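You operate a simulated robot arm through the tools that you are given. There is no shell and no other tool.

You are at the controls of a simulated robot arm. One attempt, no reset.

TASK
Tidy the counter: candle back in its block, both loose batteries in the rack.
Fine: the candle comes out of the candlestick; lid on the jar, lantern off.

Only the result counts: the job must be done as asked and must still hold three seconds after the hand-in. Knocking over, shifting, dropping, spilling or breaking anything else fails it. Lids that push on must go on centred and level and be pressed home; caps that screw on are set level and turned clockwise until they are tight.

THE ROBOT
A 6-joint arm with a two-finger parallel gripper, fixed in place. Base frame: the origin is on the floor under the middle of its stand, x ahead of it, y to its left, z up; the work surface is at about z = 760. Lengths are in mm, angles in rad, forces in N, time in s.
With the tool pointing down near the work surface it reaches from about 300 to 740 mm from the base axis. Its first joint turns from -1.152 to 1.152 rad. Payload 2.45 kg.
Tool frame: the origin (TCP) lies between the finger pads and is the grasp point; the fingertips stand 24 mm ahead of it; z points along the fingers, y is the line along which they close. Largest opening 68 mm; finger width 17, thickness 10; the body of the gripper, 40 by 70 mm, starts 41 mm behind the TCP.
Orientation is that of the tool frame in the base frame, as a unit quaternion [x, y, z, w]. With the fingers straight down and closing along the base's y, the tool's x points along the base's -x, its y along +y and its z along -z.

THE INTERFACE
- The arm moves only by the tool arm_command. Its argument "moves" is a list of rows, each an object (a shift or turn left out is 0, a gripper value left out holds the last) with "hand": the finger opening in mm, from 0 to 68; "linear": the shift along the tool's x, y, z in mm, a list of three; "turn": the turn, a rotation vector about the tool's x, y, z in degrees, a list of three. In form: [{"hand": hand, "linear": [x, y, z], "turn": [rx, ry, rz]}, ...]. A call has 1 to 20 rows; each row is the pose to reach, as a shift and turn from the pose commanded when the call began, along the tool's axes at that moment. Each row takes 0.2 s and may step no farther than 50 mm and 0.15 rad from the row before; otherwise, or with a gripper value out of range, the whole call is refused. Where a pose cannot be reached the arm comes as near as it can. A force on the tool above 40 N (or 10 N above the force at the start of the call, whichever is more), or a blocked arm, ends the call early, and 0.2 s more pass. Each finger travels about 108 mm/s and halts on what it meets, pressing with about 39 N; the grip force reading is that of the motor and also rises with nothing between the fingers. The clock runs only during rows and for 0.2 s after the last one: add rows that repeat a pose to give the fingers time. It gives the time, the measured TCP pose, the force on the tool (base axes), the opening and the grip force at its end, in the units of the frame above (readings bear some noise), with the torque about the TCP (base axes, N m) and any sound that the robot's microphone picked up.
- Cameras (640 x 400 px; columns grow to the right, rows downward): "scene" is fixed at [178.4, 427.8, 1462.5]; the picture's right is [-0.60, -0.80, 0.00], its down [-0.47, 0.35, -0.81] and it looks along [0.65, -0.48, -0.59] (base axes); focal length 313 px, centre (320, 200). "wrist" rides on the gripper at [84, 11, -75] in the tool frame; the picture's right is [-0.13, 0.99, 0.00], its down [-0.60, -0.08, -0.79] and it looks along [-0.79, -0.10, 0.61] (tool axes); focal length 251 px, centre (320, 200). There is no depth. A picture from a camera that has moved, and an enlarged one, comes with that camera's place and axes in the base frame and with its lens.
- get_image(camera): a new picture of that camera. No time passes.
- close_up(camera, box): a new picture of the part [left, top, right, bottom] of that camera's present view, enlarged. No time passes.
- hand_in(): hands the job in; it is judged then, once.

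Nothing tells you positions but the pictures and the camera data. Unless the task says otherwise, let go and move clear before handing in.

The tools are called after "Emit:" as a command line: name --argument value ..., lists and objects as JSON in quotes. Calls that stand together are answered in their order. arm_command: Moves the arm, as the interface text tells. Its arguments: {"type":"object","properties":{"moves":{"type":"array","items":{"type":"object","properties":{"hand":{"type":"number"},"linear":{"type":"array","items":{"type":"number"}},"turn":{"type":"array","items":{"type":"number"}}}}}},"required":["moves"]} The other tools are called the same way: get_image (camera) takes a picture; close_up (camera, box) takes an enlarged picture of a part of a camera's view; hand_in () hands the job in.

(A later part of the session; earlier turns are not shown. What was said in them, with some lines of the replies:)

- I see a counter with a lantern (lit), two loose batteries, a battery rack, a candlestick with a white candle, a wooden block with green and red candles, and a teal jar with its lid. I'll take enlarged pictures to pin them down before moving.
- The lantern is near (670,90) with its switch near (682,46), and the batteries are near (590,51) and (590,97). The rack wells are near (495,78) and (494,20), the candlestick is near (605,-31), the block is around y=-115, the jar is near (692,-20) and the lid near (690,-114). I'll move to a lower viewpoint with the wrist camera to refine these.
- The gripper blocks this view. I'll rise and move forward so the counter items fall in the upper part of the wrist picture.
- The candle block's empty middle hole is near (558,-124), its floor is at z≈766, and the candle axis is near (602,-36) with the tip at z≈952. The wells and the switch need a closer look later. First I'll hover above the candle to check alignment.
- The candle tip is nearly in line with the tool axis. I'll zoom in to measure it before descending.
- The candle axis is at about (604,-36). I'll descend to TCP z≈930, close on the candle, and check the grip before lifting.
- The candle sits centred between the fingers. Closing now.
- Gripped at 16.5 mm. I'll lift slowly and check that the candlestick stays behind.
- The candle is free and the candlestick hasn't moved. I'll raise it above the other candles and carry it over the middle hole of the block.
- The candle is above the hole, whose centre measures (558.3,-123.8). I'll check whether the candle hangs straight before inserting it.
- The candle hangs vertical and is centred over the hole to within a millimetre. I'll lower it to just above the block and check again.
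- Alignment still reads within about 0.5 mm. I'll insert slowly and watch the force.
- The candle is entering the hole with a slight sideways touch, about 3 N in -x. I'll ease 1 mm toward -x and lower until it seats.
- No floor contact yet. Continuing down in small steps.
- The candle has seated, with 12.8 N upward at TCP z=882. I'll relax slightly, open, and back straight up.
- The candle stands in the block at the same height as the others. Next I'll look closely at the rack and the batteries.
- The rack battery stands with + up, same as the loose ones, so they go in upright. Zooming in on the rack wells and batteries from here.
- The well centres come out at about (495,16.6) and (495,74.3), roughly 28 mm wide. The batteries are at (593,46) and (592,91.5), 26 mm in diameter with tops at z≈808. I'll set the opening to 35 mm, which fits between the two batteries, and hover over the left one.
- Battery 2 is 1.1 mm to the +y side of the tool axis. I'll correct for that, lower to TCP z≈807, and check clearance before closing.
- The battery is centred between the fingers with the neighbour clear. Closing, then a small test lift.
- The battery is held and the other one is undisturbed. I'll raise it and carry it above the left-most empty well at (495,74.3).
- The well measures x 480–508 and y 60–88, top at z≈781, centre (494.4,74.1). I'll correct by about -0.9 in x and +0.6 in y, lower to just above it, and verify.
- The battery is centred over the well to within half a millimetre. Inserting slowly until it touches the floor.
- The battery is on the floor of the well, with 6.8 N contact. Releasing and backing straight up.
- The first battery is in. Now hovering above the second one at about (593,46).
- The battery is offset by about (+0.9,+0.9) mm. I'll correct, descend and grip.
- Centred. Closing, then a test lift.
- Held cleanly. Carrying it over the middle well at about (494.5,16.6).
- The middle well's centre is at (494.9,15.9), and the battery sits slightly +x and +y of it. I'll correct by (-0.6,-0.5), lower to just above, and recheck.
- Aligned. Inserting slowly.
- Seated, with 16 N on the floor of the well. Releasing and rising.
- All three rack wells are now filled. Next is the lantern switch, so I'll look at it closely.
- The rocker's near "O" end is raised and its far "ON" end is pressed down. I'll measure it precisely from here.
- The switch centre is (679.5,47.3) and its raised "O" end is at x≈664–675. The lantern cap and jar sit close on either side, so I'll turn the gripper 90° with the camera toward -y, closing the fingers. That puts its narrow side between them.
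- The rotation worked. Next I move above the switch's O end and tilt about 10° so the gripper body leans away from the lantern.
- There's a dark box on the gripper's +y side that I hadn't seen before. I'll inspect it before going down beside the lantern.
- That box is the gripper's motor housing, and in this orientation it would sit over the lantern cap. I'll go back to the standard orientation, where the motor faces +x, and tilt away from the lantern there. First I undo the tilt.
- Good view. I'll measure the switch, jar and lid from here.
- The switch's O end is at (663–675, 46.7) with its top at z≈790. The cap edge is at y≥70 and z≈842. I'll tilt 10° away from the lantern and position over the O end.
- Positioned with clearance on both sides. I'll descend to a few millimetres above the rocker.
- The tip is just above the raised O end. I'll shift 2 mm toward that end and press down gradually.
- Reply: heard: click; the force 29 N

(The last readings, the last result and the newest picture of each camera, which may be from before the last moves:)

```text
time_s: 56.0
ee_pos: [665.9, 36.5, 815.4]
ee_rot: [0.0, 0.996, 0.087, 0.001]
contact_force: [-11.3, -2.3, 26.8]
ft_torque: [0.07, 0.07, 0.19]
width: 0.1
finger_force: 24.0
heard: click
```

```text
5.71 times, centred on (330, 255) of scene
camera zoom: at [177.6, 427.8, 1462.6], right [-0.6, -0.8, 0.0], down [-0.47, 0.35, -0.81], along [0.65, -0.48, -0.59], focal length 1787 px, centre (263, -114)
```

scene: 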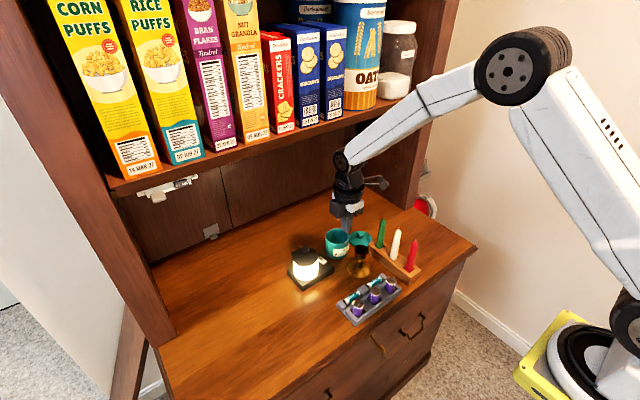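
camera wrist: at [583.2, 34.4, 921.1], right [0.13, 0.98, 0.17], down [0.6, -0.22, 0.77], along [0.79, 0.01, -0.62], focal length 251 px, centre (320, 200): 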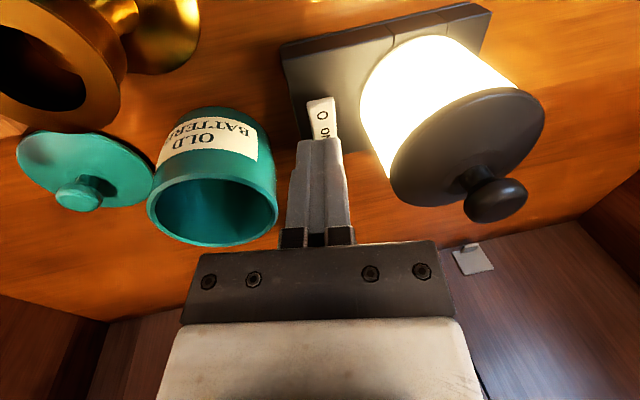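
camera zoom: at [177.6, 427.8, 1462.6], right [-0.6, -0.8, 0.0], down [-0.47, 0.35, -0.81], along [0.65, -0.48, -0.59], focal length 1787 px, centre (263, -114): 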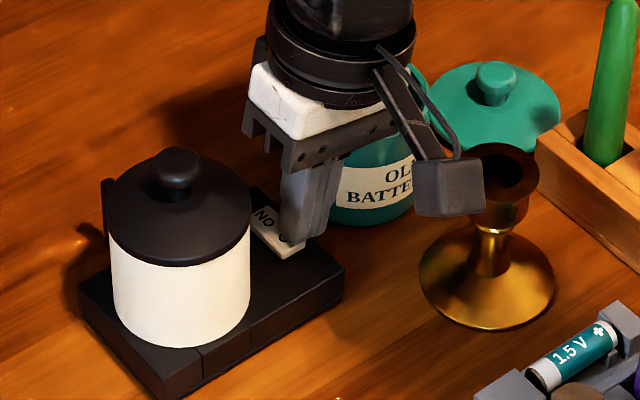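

I heard a click and the lantern is off. Lifting straight away from the switch.

Emit:
arm_command --moves '[{"linear": [0, -1, -5]}, {"linear": [0, -1, -25]}, {"linear": [0, -1, -60]}, {"linear": [0, -1, -100]}, {"linear": [0, -1, -100], "turn": [5, 0, 0]}, {"linear": [0, -1, -100], "turn": [10, 0, 0]}, {"linear": [0, -1, -100], "turn": [10, 0, 0]}]'

Emit:
close_up --camera "scene" --box '[280, 220, 420, 310]'

Emit:
get_image --camera "wrist"

```text
time_s: 57.6
ee_pos: [664.5, 16.7, 912.0]
ee_rot: [0.0, 1.0, -0.001, 0.001]
contact_force: [0.3, 0.3, -0.8]
ft_torque: [-0.03, -0.02, -0.02]
width: 0.0
finger_force: 23.0
```

```text
4.44 times, centred on (350, 265) of scene
camera zoom: at [178.4, 427.9, 1462.5], right [-0.6, -0.8, 0.0], down [-0.47, 0.35, -0.81], along [0.65, -0.48, -0.59], focal length 1390 px, centre (187, -89)
```

zoom: 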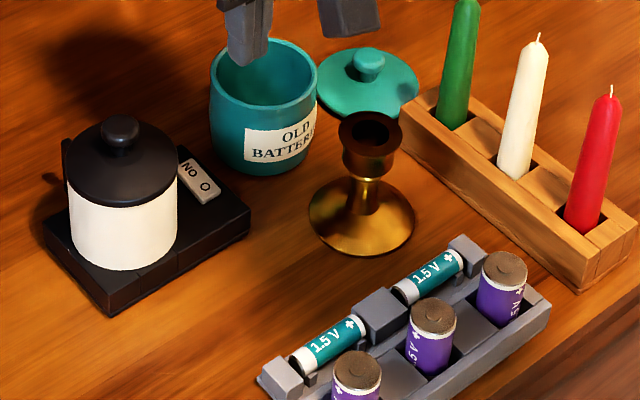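

```text
taken
camera wrist: at [580.9, 28.4, 986.6], right [0.13, 0.99, 0.0], down [0.6, -0.08, 0.79], along [0.79, -0.1, -0.61], focal length 251 px, centre (320, 200)
```

wrist: 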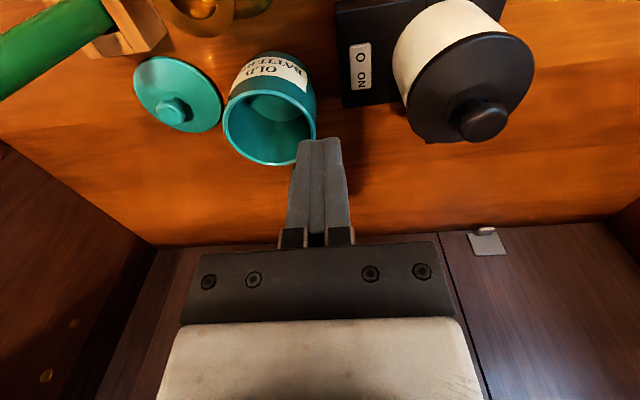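

The lantern is off and nothing has shifted. Next is the lid: I'll raise, turn the gripper 90° so the camera clears the green candle, and move above the lid.

Emit:
arm_command --moves '[{"hand": 44, "linear": [0, 0, -30]}, {"linear": [-10, -30, -48]}, {"linear": [-20, -67, -60]}, {"linear": [-20, -67, -60]}]'

Emit:
arm_command --moves '[{"turn": [0, 0, -8]}, {"turn": [0, 0, -16]}, {"turn": [0, 0, -24]}, {"turn": [0, 0, -32]}, {"turn": [0, 0, -40]}, {"turn": [0, 0, -48]}, {"turn": [0, 0, -56]}, {"turn": [0, 0, -64]}, {"turn": [0, 0, -72]}, {"turn": [0, 0, -80]}, {"turn": [0, 0, -88]}, {"turn": [0, 0, -90]}, {"turn": [0, 0, -90]}]'

Emit:
get_image --camera "scene"

```text
time_s: 58.6
ee_pos: [684.6, -50.2, 971.9]
ee_rot: [0.0, 1.0, 0.0, 0.001]
contact_force: [0.7, -0.5, -0.2]
ft_torque: [-0.01, -0.01, -0.01]
width: 44.2
finger_force: 0.1
```

```text
time_s: 61.4
ee_pos: [685.2, -50.1, 971.7]
ee_rot: [0.707, -0.707, 0.0, -0.001]
contact_force: [-0.5, 0.1, -1.0]
ft_torque: [-0.01, 0.01, -0.01]
width: 43.7
finger_force: 0.1
```

```text
taken
```

scene: 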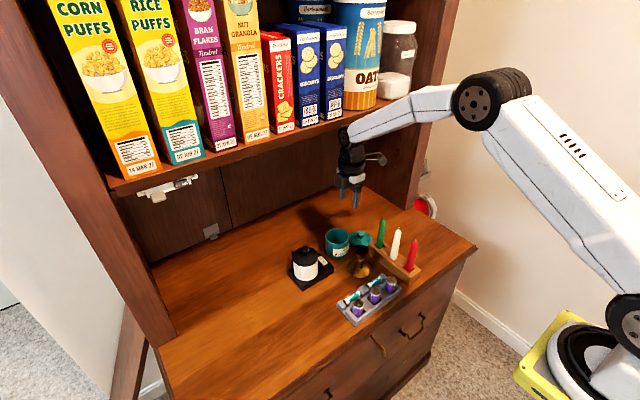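

Now moving above the lid at about (687,-116).

Emit:
arm_command --moves '[{"linear": [33, -1, 0]}, {"linear": [66, -2, 0]}, {"linear": [66, -2, 36]}, {"linear": [66, -2, 72]}, {"linear": [66, -2, 72]}]'

Emit:
get_image --camera "wrist"

Emit:
close_up --camera "wrist" --box '[240, 10, 400, 150]'

Emit:
close_up --camera "scene" --box '[310, 180, 420, 280]'

```text
time_s: 62.6
ee_pos: [686.7, -114.8, 900.3]
ee_rot: [0.707, -0.707, 0.0, 0.0]
contact_force: [-1.1, 0.1, 0.5]
ft_torque: [-0.01, 0.02, -0.03]
width: 44.0
finger_force: 0.0
```

```text
taken
camera wrist: at [676.5, -199.4, 974.6], right [-0.99, 0.13, 0.0], down [0.08, 0.6, 0.79], along [0.1, 0.79, -0.61], focal length 251 px, centre (320, 200)
```

wrist: 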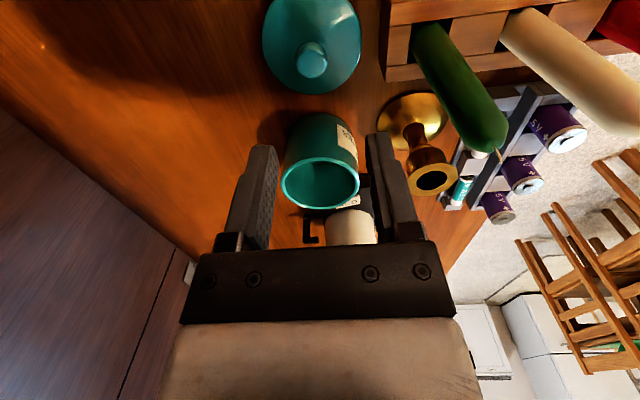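

```text
2.86 times, centred on (320, 80) of wrist
camera zoom: at [676.5, -199.4, 974.6], right [-0.99, 0.13, 0.0], down [0.08, 0.6, 0.79], along [0.1, 0.79, -0.61], focal length 718 px, centre (320, 543)
```

zoom: 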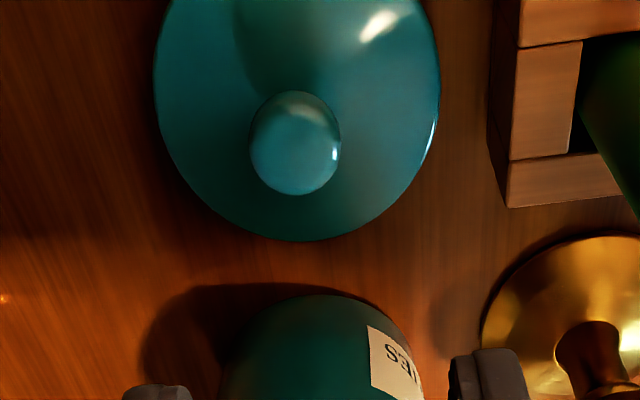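

```text
4.00 times, centred on (365, 230) of scene
camera zoom: at [178.4, 427.8, 1462.5], right [-0.6, -0.8, 0.0], down [-0.47, 0.35, -0.81], along [0.65, -0.48, -0.59], focal length 1251 px, centre (140, 80)
```

zoom: 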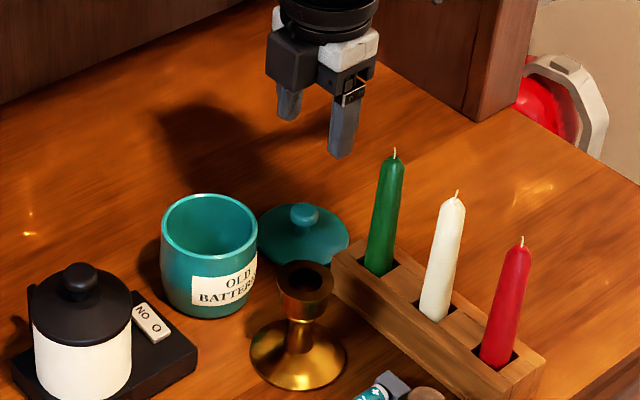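

The knob appears to be at about (693,-120). I'll correct by +6 in x and -4.5 in y and come down 45 mm for a better look.

Emit:
arm_command --moves '[{"linear": [4.5, -6, 0]}, {"linear": [4.5, -6, 25]}, {"linear": [4.5, -6, 45]}, {"linear": [4.5, -6, 45]}]'

Emit:
get_image --camera "wrist"

Emit:
close_up --camera "wrist" --box '[240, 40, 400, 180]'

Emit:
close_up --camera "scene" --box '[330, 200, 400, 270]'

```text
time_s: 63.6
ee_pos: [692.5, -119.5, 855.5]
ee_rot: [0.707, -0.707, 0.001, -0.001]
contact_force: [0.4, 0.5, 0.2]
ft_torque: [-0.01, 0.0, 0.02]
width: 44.1
finger_force: 0.1
```

```text
taken
camera wrist: at [682.2, -203.7, 930.3], right [-0.99, 0.13, 0.0], down [0.08, 0.6, 0.79], along [0.1, 0.79, -0.61], focal length 251 px, centre (320, 200)
```

wrist: 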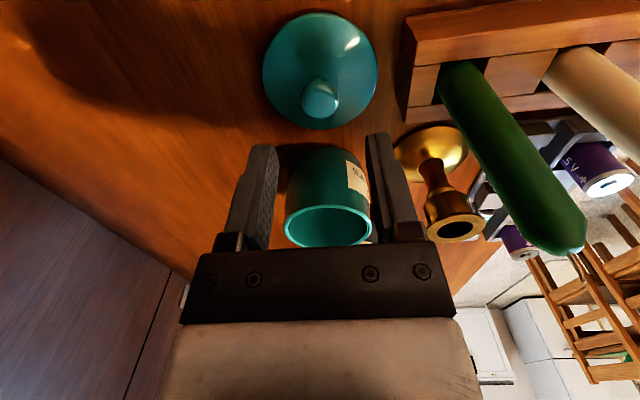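

```text
2.86 times, centred on (320, 110) of wrist
camera zoom: at [682.2, -203.7, 930.3], right [-0.99, 0.13, 0.0], down [0.08, 0.6, 0.79], along [0.1, 0.79, -0.61], focal length 718 px, centre (320, 457)
```

zoom: 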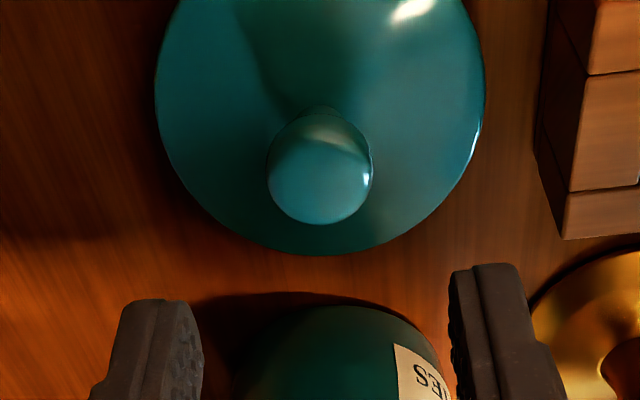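

```text
5.71 times, centred on (365, 235) of scene
camera zoom: at [178.4, 427.8, 1462.5], right [-0.6, -0.8, 0.0], down [-0.47, 0.35, -0.81], along [0.65, -0.48, -0.59], focal length 1787 px, centre (63, 0)
```

zoom: 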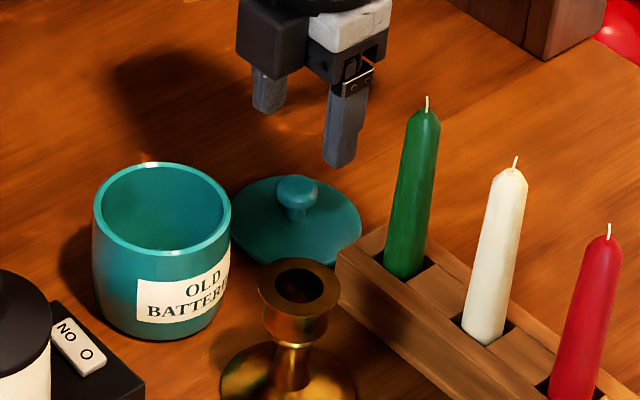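

The knob is centred between the fingers. Before picking it up, I'll hover over the jar in this same orientation to measure its rim relative to the tool.

Emit:
arm_command --moves '[{"linear": [0, 0, -45]}, {"linear": [-35, 0, -60]}, {"linear": [-70, 0, -65]}, {"linear": [-95, 0, -65]}, {"linear": [-95, 0, -65]}]'

Emit:
get_image --camera "wrist"

Emit:
close_up --camera "wrist" --box '[240, 40, 400, 180]'

```text
time_s: 64.8
ee_pos: [691.5, -25.2, 920.9]
ee_rot: [-0.707, 0.708, 0.0, 0.001]
contact_force: [-0.1, 0.9, -0.1]
ft_torque: [-0.05, 0.01, 0.0]
width: 43.8
finger_force: 0.0
```

```text
taken
camera wrist: at [681.7, -108.9, 995.2], right [-0.99, 0.13, 0.0], down [0.08, 0.6, 0.79], along [0.1, 0.79, -0.61], focal length 251 px, centre (320, 200)
```

wrist: 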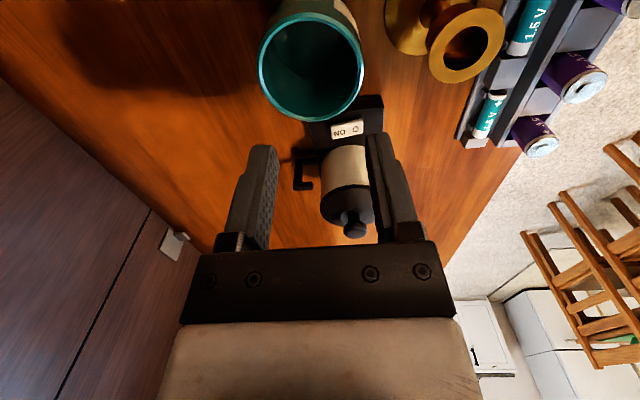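

```text
2.86 times, centred on (320, 110) of wrist
camera zoom: at [681.7, -108.9, 995.2], right [-0.99, 0.13, 0.0], down [0.08, 0.6, 0.79], along [0.1, 0.79, -0.61], focal length 718 px, centre (320, 457)
```

zoom: 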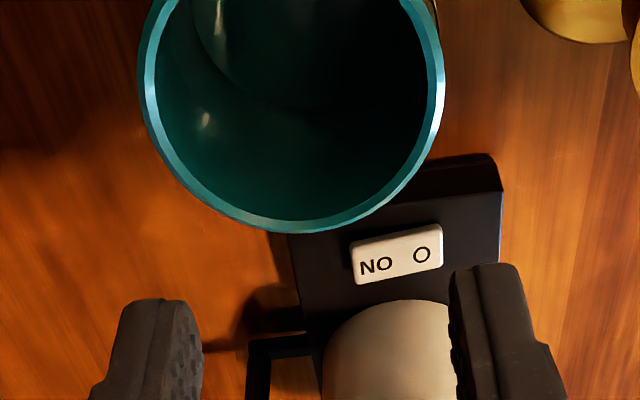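

The jar rim appears about 6.6 mm toward +x of the tool axis. I'll take a picture including the whole rim to get its y position.

Emit:
close_up --camera "wrist" --box '[235, 0, 395, 130]'

Emit:
close_up --camera "scene" --box '[320, 190, 390, 260]'

```text
3.08 times, centred on (315, 65) of wrist
camera zoom: at [681.7, -108.9, 995.2], right [-0.99, 0.13, 0.0], down [0.08, 0.6, 0.79], along [0.1, 0.79, -0.61], focal length 774 px, centre (335, 615)
```

zoom: 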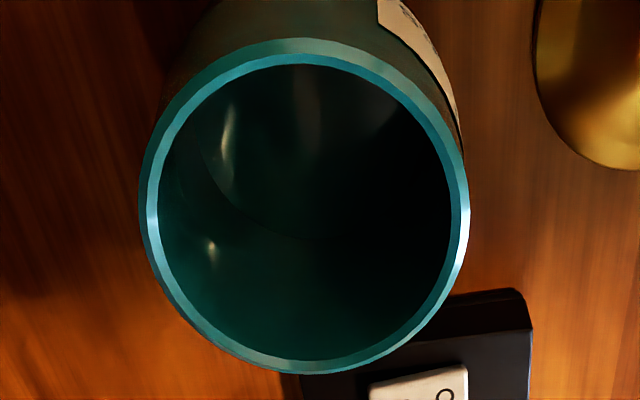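

```text
5.71 times, centred on (355, 225) of scene
camera zoom: at [178.4, 427.9, 1462.5], right [-0.6, -0.8, 0.0], down [-0.47, 0.35, -0.81], along [0.65, -0.48, -0.59], focal length 1787 px, centre (120, 57)
```

zoom: 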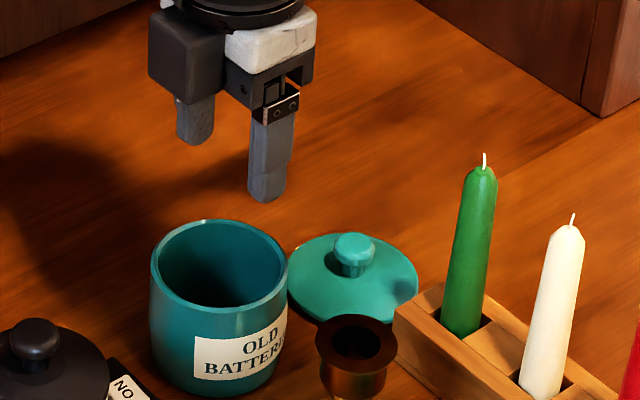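

The jar centre is about (+6.2,-3) from the tool. I'll centre on it and turn back to the standard orientation, so the picture columns give the y offset accurately.

Emit:
arm_command --moves '[{"linear": [3, -6.2, 0]}, {"linear": [3, -6.2, 0]}]'

Emit:
close_up --camera "wrist" --box '[240, 0, 400, 130]'

Emit:
arm_command --moves '[{"turn": [0, 0, 8]}, {"turn": [0, 0, 16]}, {"turn": [0, 0, 24]}, {"turn": [0, 0, 32]}, {"turn": [0, 0, 40]}, {"turn": [0, 0, 48]}, {"turn": [0, 0, 56]}, {"turn": [0, 0, 64]}, {"turn": [0, 0, 72]}, {"turn": [0, 0, 80]}, {"turn": [0, 0, 88]}, {"turn": [0, 0, 90]}, {"turn": [0, 0, 90]}]'

Emit:
close_up --camera "wrist" --box '[240, 0, 400, 130]'

```text
time_s: 65.4
ee_pos: [698.5, -28.1, 919.9]
ee_rot: [0.707, -0.707, 0.001, 0.0]
contact_force: [-0.2, -0.8, 0.2]
ft_torque: [0.0, 0.01, 0.01]
width: 44.5
finger_force: 0.1
```

```text
3.08 times, centred on (320, 65) of wrist
camera zoom: at [687.9, -112.1, 995.0], right [-0.99, 0.13, 0.0], down [0.08, 0.6, 0.79], along [0.1, 0.79, -0.61], focal length 774 px, centre (320, 615)
```

zoom: 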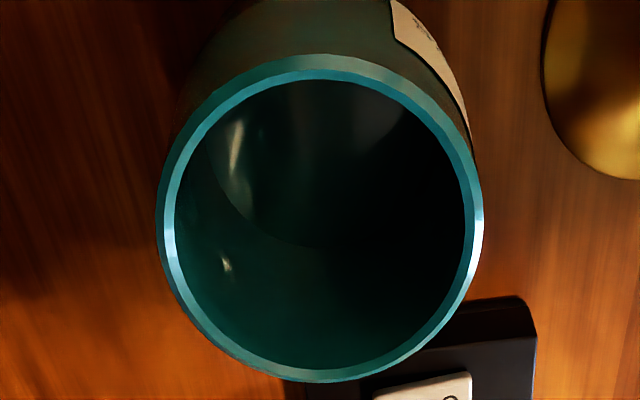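

```text
time_s: 68.2
ee_pos: [698.0, -28.2, 920.1]
ee_rot: [0.0, 1.0, 0.0, 0.002]
contact_force: [-0.4, -0.6, 0.7]
ft_torque: [0.06, 0.04, 0.0]
width: 44.1
finger_force: 0.0
```

```text
3.08 times, centred on (320, 65) of wrist
camera zoom: at [614.9, -17.1, 994.5], right [0.13, 0.99, 0.0], down [0.6, -0.08, 0.79], along [0.79, -0.1, -0.61], focal length 774 px, centre (320, 615)
```

zoom: 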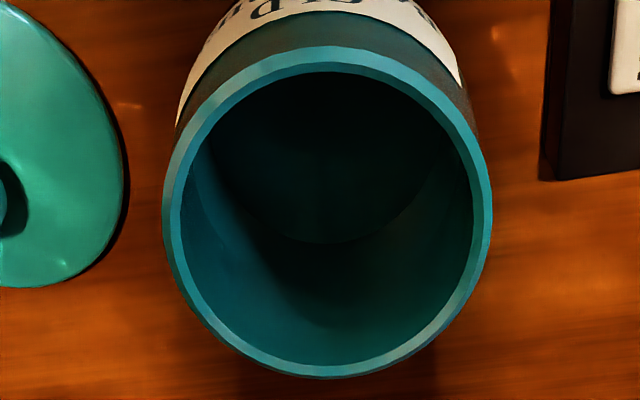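

The jar centre is only (+0.2,+1.6) mm from the current tool position, with its rim at z≈825. I'll stay in this orientation and hover over the lid to measure its y the same way.

Emit:
arm_command --moves '[{"linear": [2, -46, 0]}, {"linear": [5, -92.5, 0]}, {"linear": [5, -92.5, 0]}]'

Emit:
get_image --camera "wrist"

Emit:
close_up --camera "wrist" --box '[240, 0, 400, 130]'

```text
time_s: 69.0
ee_pos: [693.3, -121.2, 919.9]
ee_rot: [0.001, 1.0, 0.0, 0.0]
contact_force: [0.1, 0.6, 0.3]
ft_torque: [-0.04, -0.03, -0.03]
width: 43.9
finger_force: 0.1
```

```text
taken
camera wrist: at [610.2, -110.4, 994.1], right [0.13, 0.99, 0.0], down [0.6, -0.08, 0.79], along [0.79, -0.1, -0.61], focal length 251 px, centre (320, 200)
```

wrist: 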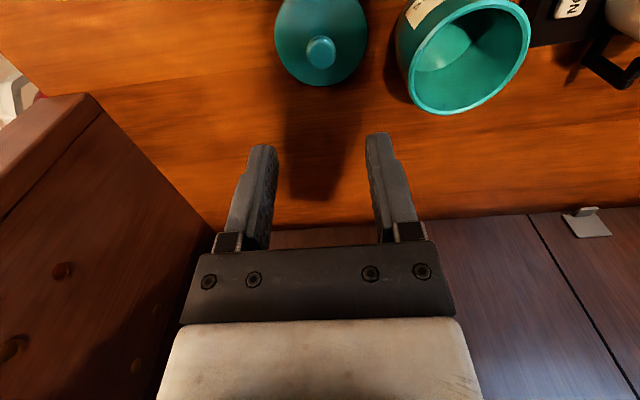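

```text
3.08 times, centred on (320, 65) of wrist
camera zoom: at [610.2, -110.4, 994.1], right [0.13, 0.99, 0.0], down [0.6, -0.08, 0.79], along [0.79, -0.1, -0.61], focal length 774 px, centre (320, 615)
```

zoom: 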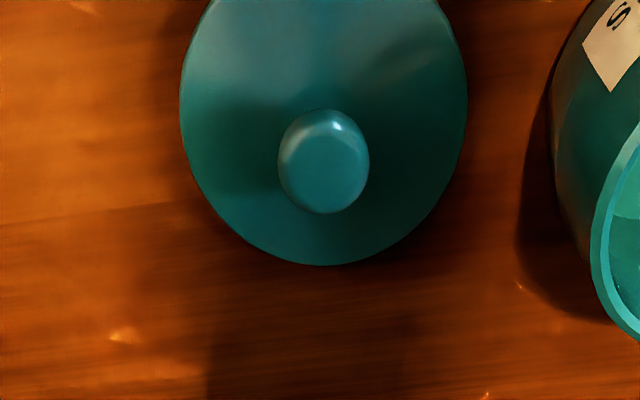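

The lid centre is (-1.1,+1.15) from the current tool position, and its knob head is at z≈788. I'll turn the gripper again and go down onto the knob.

Emit:
arm_command --moves '[{"turn": [0, 0, -8]}, {"turn": [0, 0, -16]}, {"turn": [0, 0, -24]}, {"turn": [0, 0, -32]}, {"turn": [0, 0, -40]}, {"turn": [0, 0, -48]}, {"turn": [0, 0, -56]}, {"turn": [0, 0, -64]}, {"turn": [0, 0, -72]}, {"turn": [0, 0, -80]}, {"turn": [0, 0, -88]}, {"turn": [0, 0, -90]}, {"turn": [0, 0, -90]}]'

Emit:
arm_command --moves '[{"linear": [-1.15, 1.1, 0]}, {"linear": [-1.15, 1.1, 35]}, {"linear": [-1.15, 1.1, 70]}, {"linear": [-1.15, 1.1, 95]}, {"linear": [-1.15, 1.1, 105]}, {"linear": [-1.15, 1.1, 105]}]'

Emit:
get_image --camera "wrist"

Emit:
close_up --camera "scene" --box '[330, 200, 400, 270]'

```text
time_s: 71.8
ee_pos: [694.1, -120.6, 919.7]
ee_rot: [0.708, -0.706, 0.0, -0.001]
contact_force: [-0.8, -0.7, 0.2]
ft_torque: [-0.02, -0.01, -0.01]
width: 44.0
finger_force: 0.0
```

```text
time_s: 73.2
ee_pos: [692.4, -119.4, 815.2]
ee_rot: [0.707, -0.707, 0.001, 0.0]
contact_force: [0.3, 0.4, 1.0]
ft_torque: [0.0, -0.01, 0.01]
width: 44.1
finger_force: 0.1
```

```text
taken
camera wrist: at [682.5, -203.4, 889.5], right [-0.99, 0.13, 0.0], down [0.08, 0.6, 0.79], along [0.1, 0.79, -0.61], focal length 251 px, centre (320, 200)
```

wrist: 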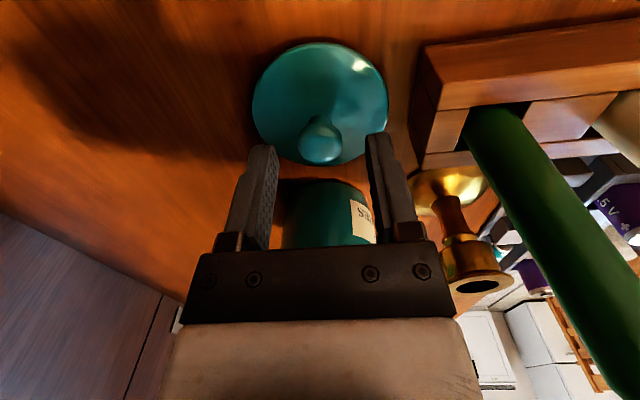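

```text
5.71 times, centred on (365, 235) of scene
camera zoom: at [178.4, 427.9, 1462.5], right [-0.6, -0.8, 0.0], down [-0.47, 0.35, -0.81], along [0.65, -0.48, -0.59], focal length 1787 px, centre (63, 0)
```

zoom: 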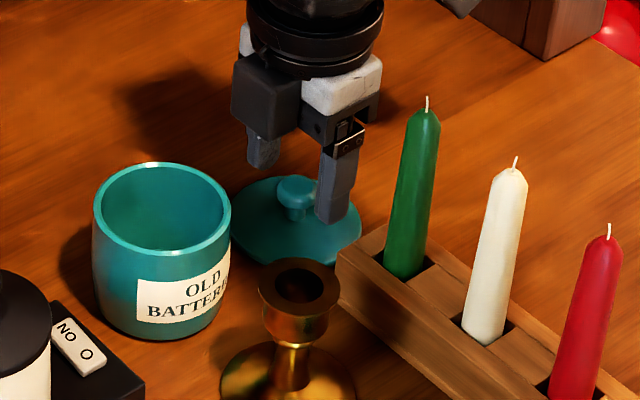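

The knob lies centred between the fingers. Lowering the last 11 mm gently.

Emit:
arm_command --moves '[{"linear": [0, 0, 4]}, {"linear": [0, 0, 7]}, {"linear": [0, 0, 9]}, {"linear": [0, 0, 11]}, {"linear": [0, 0, 11]}]'

Emit:
close_up --camera "wrist" --box '[220, 30, 420, 200]'

Emit:
close_up --camera "scene" --box '[340, 205, 390, 255]'

```text
time_s: 74.4
ee_pos: [693.3, -118.5, 804.3]
ee_rot: [-0.707, 0.707, 0.0, 0.0]
contact_force: [-0.5, 0.9, -0.6]
ft_torque: [-0.03, 0.03, 0.02]
width: 44.1
finger_force: 0.0
```

```text
2.35 times, centred on (320, 115) of wrist
camera zoom: at [682.1, -203.4, 878.6], right [-0.99, 0.13, 0.0], down [0.08, 0.6, 0.79], along [0.1, 0.79, -0.61], focal length 592 px, centre (320, 400)
```

zoom: 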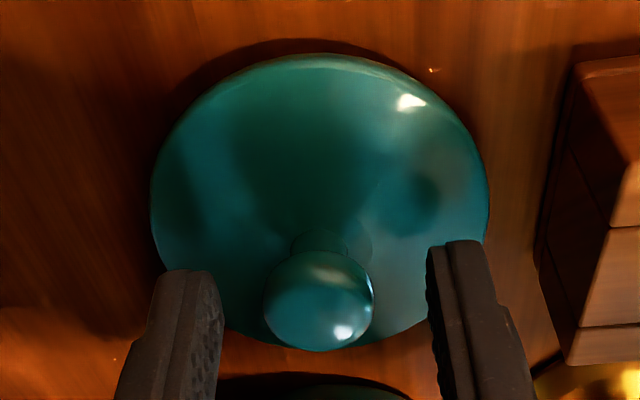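

```text
8.00 times, centred on (365, 230) of scene
camera zoom: at [178.4, 427.9, 1462.5], right [-0.6, -0.8, 0.0], down [-0.47, 0.35, -0.81], along [0.65, -0.48, -0.59], focal length 2502 px, centre (-40, -40)
```

zoom: 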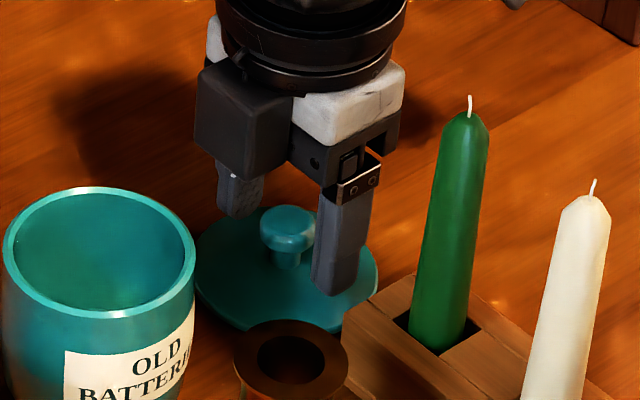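

The tips are level with the lower part of the knob head. Closing on it.

Emit:
arm_command --moves '[{"hand": 30, "linear": [0, 0, 1.5]}, {"hand": 14, "linear": [0, 0, 1.5]}, {"hand": 14, "linear": [0, 0, 1.5]}, {"hand": 14, "linear": [0, 0, 1.5]}]'

Emit:
close_up --camera "wrist" --box '[220, 30, 420, 200]'

```text
time_s: 75.4
ee_pos: [692.1, -119.5, 802.8]
ee_rot: [-0.707, 0.707, -0.001, 0.001]
contact_force: [0.2, 0.7, 0.5]
ft_torque: [0.01, 0.0, 0.0]
width: 21.4
finger_force: 38.8
```

```text
2.35 times, centred on (320, 115) of wrist
camera zoom: at [682.1, -203.3, 877.3], right [-0.99, 0.13, 0.0], down [0.08, 0.6, 0.79], along [0.1, 0.79, -0.61], focal length 592 px, centre (320, 400)
```

zoom: 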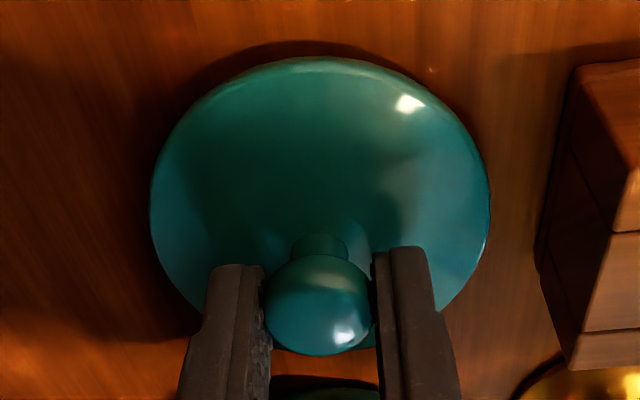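

Gripped at 21.4 mm. Lifting gently.

Emit:
arm_command --moves '[{"linear": [0, 0, -4]}, {"linear": [0, 0, -10]}, {"linear": [0, 0, -25]}, {"linear": [0, 0, -50]}, {"linear": [0, 0, -80]}, {"linear": [0, 0, -110]}, {"linear": [0, 0, -110]}]'

Emit:
get_image --camera "wrist"

Emit:
close_up --camera "wrist" --box '[220, 30, 420, 200]'

Emit:
close_up --camera "scene" --box '[320, 170, 410, 260]'

```text
time_s: 77.0
ee_pos: [691.3, -119.5, 912.8]
ee_rot: [-0.707, 0.708, 0.0, 0.0]
contact_force: [-0.1, 0.1, -0.8]
ft_torque: [0.03, 0.0, 0.01]
width: 21.4
finger_force: 38.5
```

```text
taken
camera wrist: at [681.6, -203.5, 987.7], right [-0.99, 0.13, 0.0], down [0.08, 0.6, 0.79], along [0.1, 0.79, -0.61], focal length 251 px, centre (320, 200)
```

wrist: 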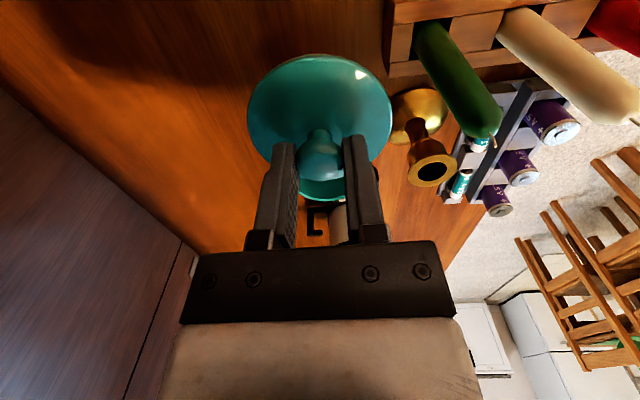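

```text
2.35 times, centred on (320, 115) of wrist
camera zoom: at [681.6, -203.5, 987.7], right [-0.99, 0.13, 0.0], down [0.08, 0.6, 0.79], along [0.1, 0.79, -0.61], focal length 592 px, centre (320, 400)
```

zoom: 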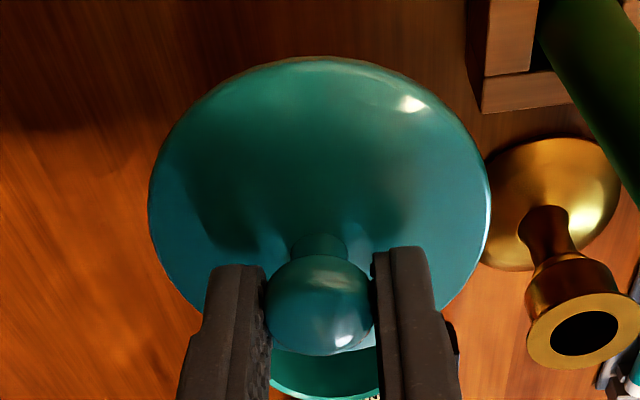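

```text
4.44 times, centred on (365, 215) of scene
camera zoom: at [178.4, 427.8, 1462.5], right [-0.6, -0.8, 0.0], down [-0.47, 0.35, -0.81], along [0.65, -0.48, -0.59], focal length 1390 px, centre (120, 133)
```

zoom: 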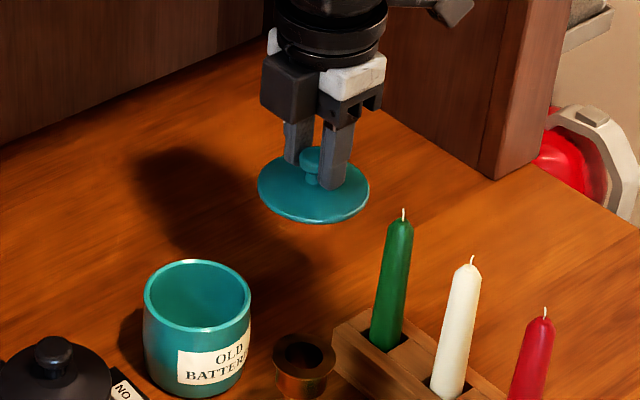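

The lid is held level. I'll carry it over the jar by the measured offset (+6.3,+92.95), with its underside about 45 mm above the rim.

Emit:
arm_command --moves '[{"linear": [-31, -2.1, 0]}, {"linear": [-62, -4.2, 0]}, {"linear": [-92.95, -6.3, 0]}, {"linear": [-92.95, -6.3, 15]}, {"linear": [-92.95, -6.3, 15]}]'

Emit:
get_image --camera "wrist"

Emit:
close_up --camera "wrist" --box '[220, 0, 420, 170]'

Emit:
close_up --camera "scene" --box '[310, 190, 370, 260]'

```text
time_s: 78.2
ee_pos: [699.1, -24.5, 898.7]
ee_rot: [-0.707, 0.707, 0.0, 0.001]
contact_force: [-0.4, -0.4, -0.8]
ft_torque: [-0.02, 0.04, 0.0]
width: 21.5
finger_force: 38.5
```

```text
taken
camera wrist: at [687.5, -109.8, 972.5], right [-0.99, 0.13, 0.0], down [0.08, 0.6, 0.79], along [0.1, 0.79, -0.61], focal length 251 px, centre (320, 200)
```

wrist: 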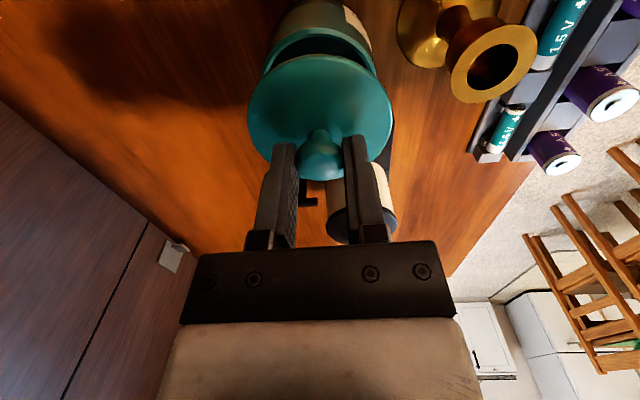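

```text
2.35 times, centred on (320, 85) of wrist
camera zoom: at [687.5, -109.8, 972.5], right [-0.99, 0.13, 0.0], down [0.08, 0.6, 0.79], along [0.1, 0.79, -0.61], focal length 592 px, centre (320, 471)
```

zoom: 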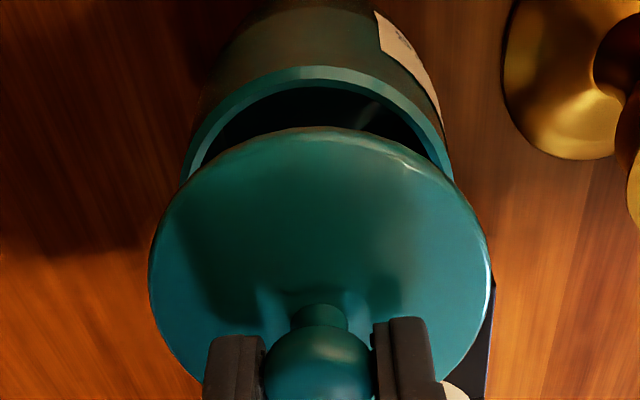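

```text
5.71 times, centred on (340, 225) of scene
camera zoom: at [178.4, 427.9, 1462.5], right [-0.6, -0.8, 0.0], down [-0.47, 0.35, -0.81], along [0.65, -0.48, -0.59], focal length 1787 px, centre (206, 57)
```

zoom: 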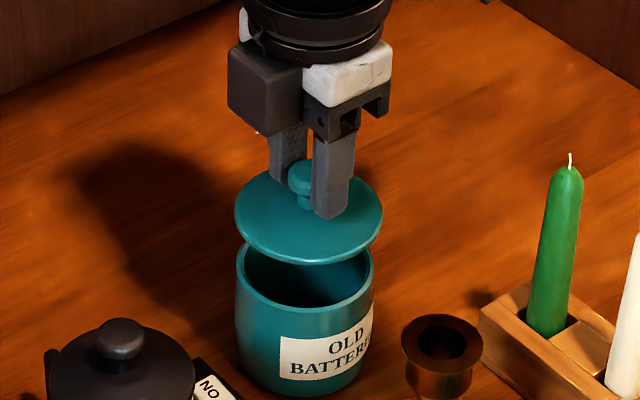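

Well aligned in both views. Lowering to a few millimetres above the rim for a final check.

Emit:
arm_command --moves '[{"linear": [0, 0, 10]}, {"linear": [0, 0, 18]}, {"linear": [0, 0, 24]}, {"linear": [0, 0, 24]}]'

Emit:
close_up --camera "wrist" --box '[220, 0, 420, 170]'

Emit:
close_up --camera "scene" --box '[320, 205, 360, 255]'

```text
time_s: 79.2
ee_pos: [698.2, -25.7, 873.6]
ee_rot: [0.707, -0.707, 0.001, 0.0]
contact_force: [-1.0, 0.1, -0.8]
ft_torque: [0.01, 0.04, -0.02]
width: 21.6
finger_force: 38.7
```

```text
2.35 times, centred on (320, 85) of wrist
camera zoom: at [688.2, -110.2, 948.7], right [-0.99, 0.13, 0.0], down [0.08, 0.6, 0.79], along [0.1, 0.79, -0.61], focal length 592 px, centre (320, 471)
```

zoom: 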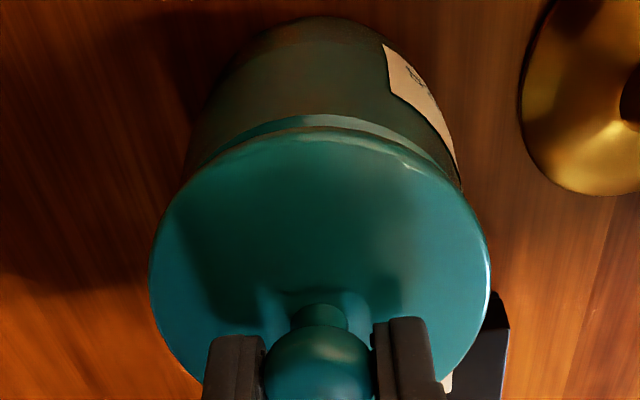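

```text
8.00 times, centred on (340, 230) of scene
camera zoom: at [178.4, 427.8, 1462.5], right [-0.6, -0.8, 0.0], down [-0.47, 0.35, -0.81], along [0.65, -0.48, -0.59], focal length 2502 px, centre (160, -40)
```

zoom: 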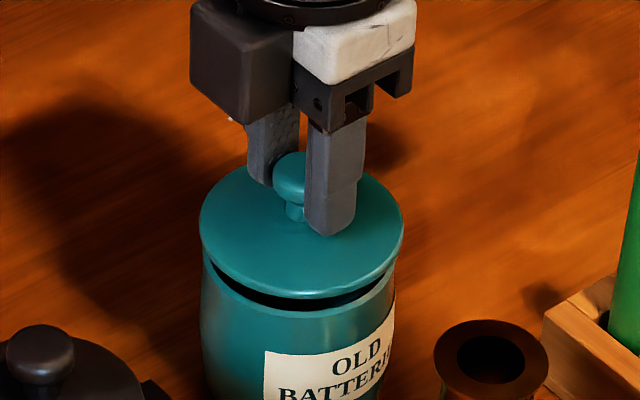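

Lid and rim line up within about half a millimetre. Lowering slowly onto the jar.

Emit:
arm_command --moves '[{"linear": [0, 0, 2]}, {"linear": [0, 0, 4]}, {"linear": [0, 0, 5]}, {"linear": [0, 0, 6]}, {"linear": [0, 0, 7]}, {"linear": [0, 0, 7]}]'

Emit:
close_up --camera "scene" --box '[320, 205, 360, 255]'

```text
time_s: 80.6
ee_pos: [700.0, -26.2, 866.2]
ee_rot: [-0.707, 0.707, 0.0, 0.001]
contact_force: [0.6, 0.2, -0.6]
ft_torque: [0.01, 0.0, -0.03]
width: 21.5
finger_force: 38.9
```

```text
8.00 times, centred on (340, 230) of scene
camera zoom: at [178.4, 427.8, 1462.5], right [-0.6, -0.8, 0.0], down [-0.47, 0.35, -0.81], along [0.65, -0.48, -0.59], focal length 2502 px, centre (160, -40)
```

zoom: 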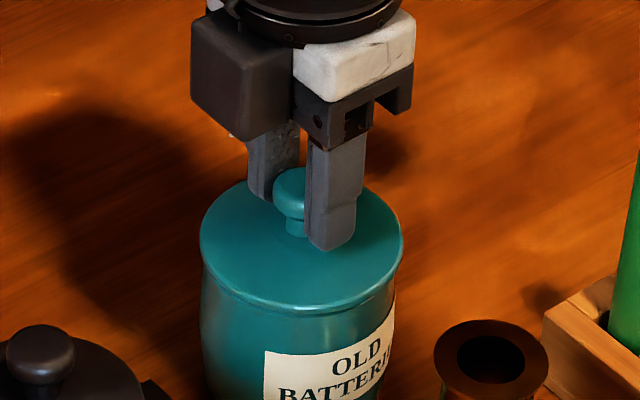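

No contact force yet. Continuing down in 1 mm steps.

Emit:
arm_command --moves '[{"linear": [0, 0, 1]}, {"linear": [0, 0, 2]}, {"linear": [0, 0, 3]}, {"linear": [0, 0, 3]}]'

Emit:
close_up --camera "scene" --box '[320, 205, 360, 255]'

```text
time_s: 81.6
ee_pos: [699.4, -25.6, 864.2]
ee_rot: [0.707, -0.707, 0.002, -0.001]
contact_force: [-0.1, 4.0, 4.3]
ft_torque: [0.18, 0.04, -0.02]
width: 21.8
finger_force: 38.1
heard: snap
```

```text
8.00 times, centred on (340, 230) of scene
camera zoom: at [178.3, 427.9, 1462.5], right [-0.6, -0.8, 0.0], down [-0.47, 0.35, -0.81], along [0.65, -0.48, -0.59], focal length 2502 px, centre (160, -40)
```

zoom: 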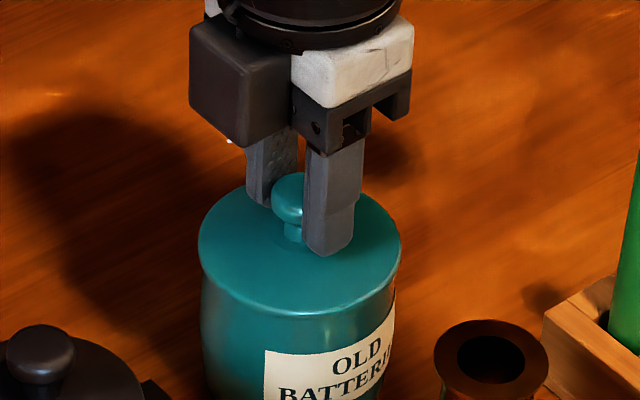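

I heard a snap. I'll press slightly further to be sure it is home.

Emit:
arm_command --moves '[{"linear": [0, 0, 0.7]}, {"linear": [0, 0, 1.4]}, {"linear": [0, 0, 1.4]}]'

Emit:
close_up --camera "wrist" --box '[220, 0, 420, 170]'

```text
time_s: 82.4
ee_pos: [699.8, -26.4, 864.0]
ee_rot: [0.708, -0.707, 0.002, -0.001]
contact_force: [-8.8, 7.2, 21.1]
ft_torque: [0.21, 0.2, 0.01]
width: 21.6
finger_force: 39.0
```

```text
2.35 times, centred on (320, 85) of wrist
camera zoom: at [688.5, -110.0, 938.5], right [-0.99, 0.13, 0.0], down [0.08, 0.6, 0.79], along [0.1, 0.79, -0.61], focal length 592 px, centre (320, 471)
```

zoom: 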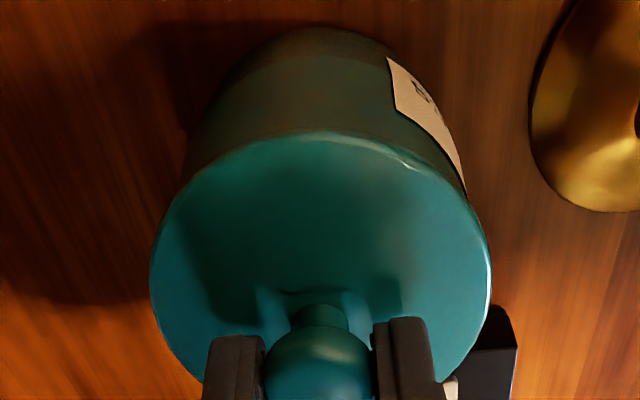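

Firm contact at 21 N with no further travel, so the lid is home. I'll relieve the pressure, open, and rise clear.

Emit:
arm_command --moves '[{"linear": [0, 0, -0.7]}, {"linear": [0, 0, -1.5]}, {"hand": 28, "linear": [0, 0, -1.5]}, {"hand": 44, "linear": [0, 0, -1.5]}, {"hand": 44, "linear": [0, 0, -1.5]}, {"linear": [0, 0, -15]}, {"linear": [0, 0, -40]}, {"linear": [0, 0, -80]}, {"linear": [0, 0, -100]}, {"linear": [0, 0, -100]}]'

Emit:
close_up --camera "scene" --box '[320, 205, 380, 265]'

Emit:
close_up --camera "wrist" --box '[220, 0, 420, 170]'

Emit:
get_image --camera "scene"

```text
time_s: 84.6
ee_pos: [699.0, -25.5, 963.3]
ee_rot: [-0.707, 0.708, 0.0, 0.0]
contact_force: [-0.1, -0.4, -1.1]
ft_torque: [0.0, 0.03, -0.03]
width: 44.0
finger_force: 0.0
```

```text
6.67 times, centred on (350, 235) of scene
camera zoom: at [178.4, 427.9, 1462.5], right [-0.6, -0.8, 0.0], down [-0.47, 0.35, -0.81], along [0.65, -0.48, -0.59], focal length 2085 px, centre (120, -33)
```

zoom: 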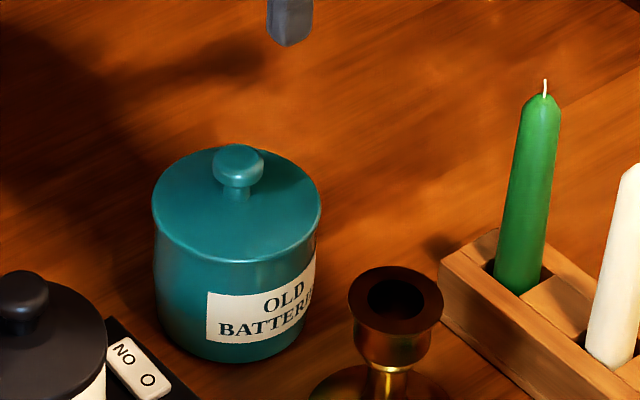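

```text
2.35 times, centred on (320, 85) of wrist
camera zoom: at [688.2, -110.9, 1037.9], right [-0.99, 0.13, 0.0], down [0.08, 0.6, 0.79], along [0.1, 0.79, -0.61], focal length 592 px, centre (320, 471)
```

zoom: 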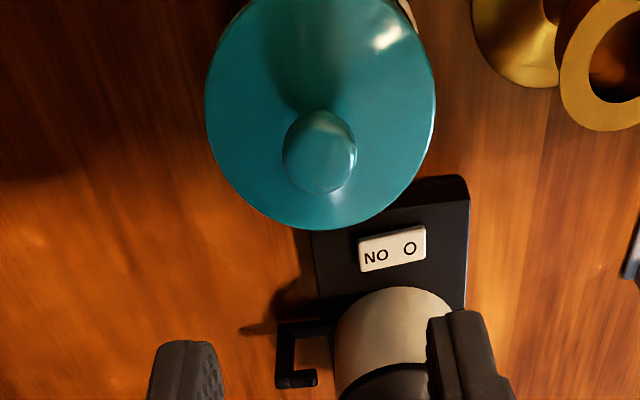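

```text
taken
```

scene: 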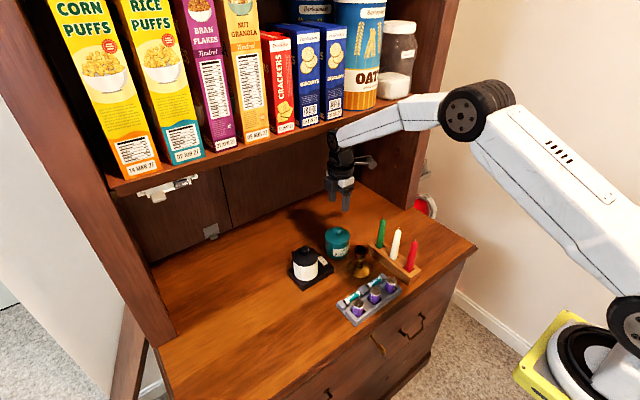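

The lid sits level on the jar and the lantern is off. I'll back the arm away from the counter and do a final check.

Emit:
arm_command --moves '[{"linear": [0, 0, -30]}, {"linear": [-20, 40, -60]}, {"linear": [-40, 80, -70]}, {"linear": [-60, 120, -70]}, {"linear": [-60, 160, -70]}, {"linear": [-60, 200, -70]}, {"linear": [-60, 200, -70]}]'

Emit:
close_up --camera "scene" --box '[270, 200, 440, 330]'

Emit:
close_up --camera "scene" --box '[330, 260, 410, 330]'

Emit:
close_up --camera "scene" --box '[360, 205, 430, 290]'

```text
refused: row 2 steps farther than a row can; nothing moved
```

```text
3.08 times, centred on (355, 265) of scene
camera zoom: at [178.4, 427.9, 1462.5], right [-0.6, -0.8, 0.0], down [-0.47, 0.35, -0.81], along [0.65, -0.48, -0.59], focal length 962 px, centre (212, 0)
```

zoom: 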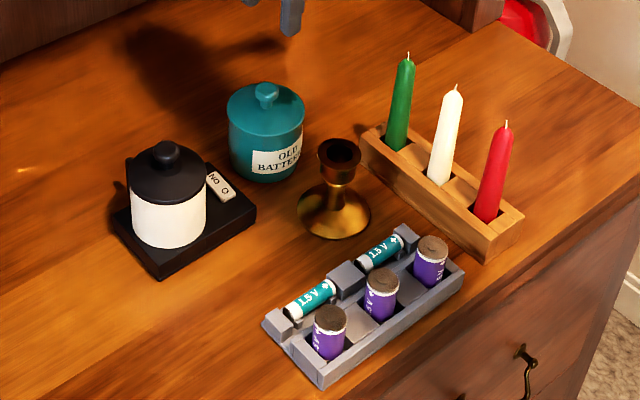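

```text
5.71 times, centred on (370, 295) of scene
camera zoom: at [178.4, 427.9, 1462.5], right [-0.6, -0.8, 0.0], down [-0.47, 0.35, -0.81], along [0.65, -0.48, -0.59], focal length 1787 px, centre (34, -343)
```

zoom: 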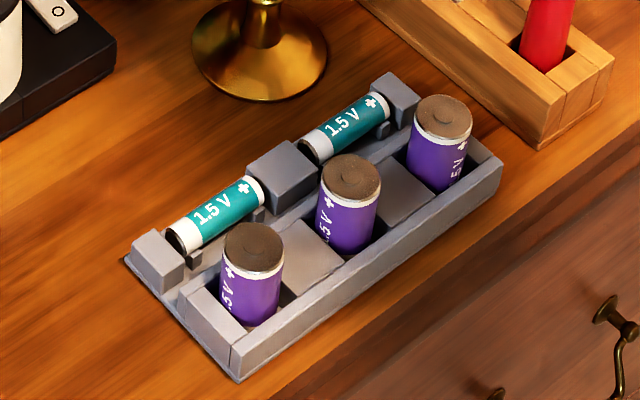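

```text
4.71 times, centred on (395, 248) of scene
camera zoom: at [178.4, 427.9, 1462.5], right [-0.6, -0.8, 0.0], down [-0.47, 0.35, -0.81], along [0.65, -0.48, -0.59], focal length 1472 px, centre (-33, -24)
```

zoom: 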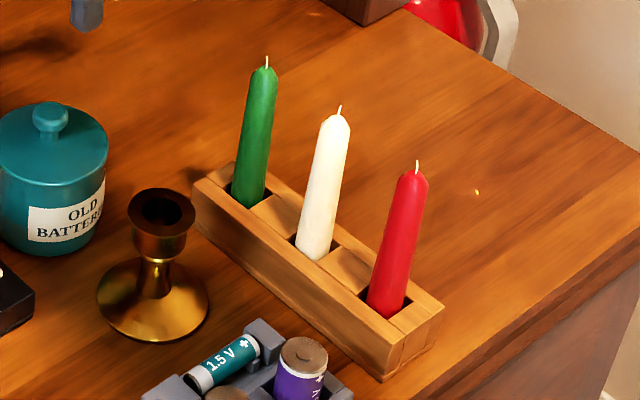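

Everything is in place. The retreat was refused because one row stepped too far, so I'll repeat it with shorter steps.

Emit:
arm_command --moves '[{"linear": [0, 0, -30]}, {"linear": [0, 10, -70]}, {"linear": [-15, 50, -75]}, {"linear": [-30, 90, -75]}, {"linear": [-45, 130, -75]}, {"linear": [-60, 170, -75]}, {"linear": [-60, 200, -75]}, {"linear": [-60, 200, -75]}]'

Emit:
get_image --camera "scene"

Emit:
close_up --camera "scene" --box '[270, 200, 440, 330]'

```text
time_s: 86.4
ee_pos: [500.2, 34.2, 1036.4]
ee_rot: [0.707, -0.707, 0.001, 0.0]
contact_force: [0.0, 0.0, -0.2]
ft_torque: [0.0, -0.01, 0.04]
width: 44.4
finger_force: 0.0
```

```text
taken
```

scene: 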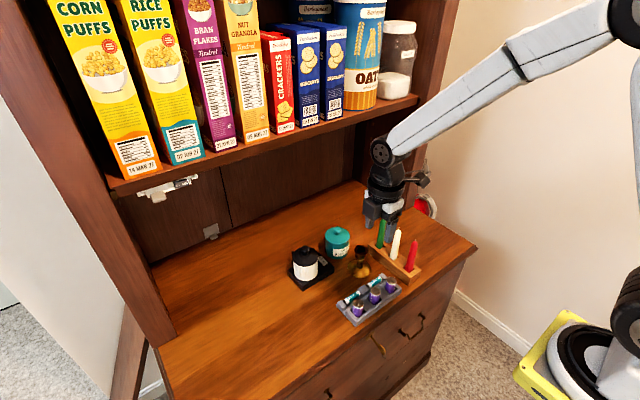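

```text
3.08 times, centred on (355, 265) of scene
camera zoom: at [178.4, 427.9, 1462.5], right [-0.6, -0.8, 0.0], down [-0.47, 0.35, -0.81], along [0.65, -0.48, -0.59], focal length 962 px, centre (212, 0)
```

zoom: 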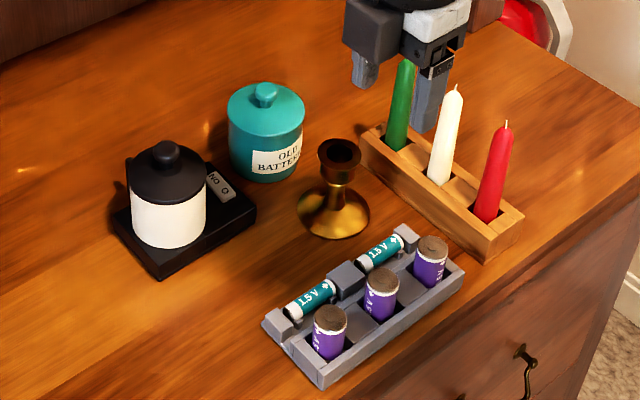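

The candle stands in its block, both batteries are upright in the rack, the lid is snapped onto the jar and the lantern is off. The gripper is open and well above everything, and nothing else has moved, so I'm handing in.

Emit:
hand_in

```text
The job is handed in.
```

The counter is tidied and the job is handed in; I haven't been told how it was judged.

- **Candle:** it is out of the candlestick and standing in the middle hole of its block, level with the other two. The candlestick stayed where it was.
- **Batteries:** both loose batteries are upright in the two empty rack wells, + end up like the one already there.
- **Lid:** it went onto the jar centred and level. I heard a snap and pressed to about 21 N with no further travel.
- **Lantern:** I pressed the "O" end of the switch, heard a click, and the light went out.

The "Fine:" line could mean the lid and lantern were allowed or were required, so I did both. In the final pictures nothing else looked shifted or knocked over, and the arm was clear of everything before I handed in.
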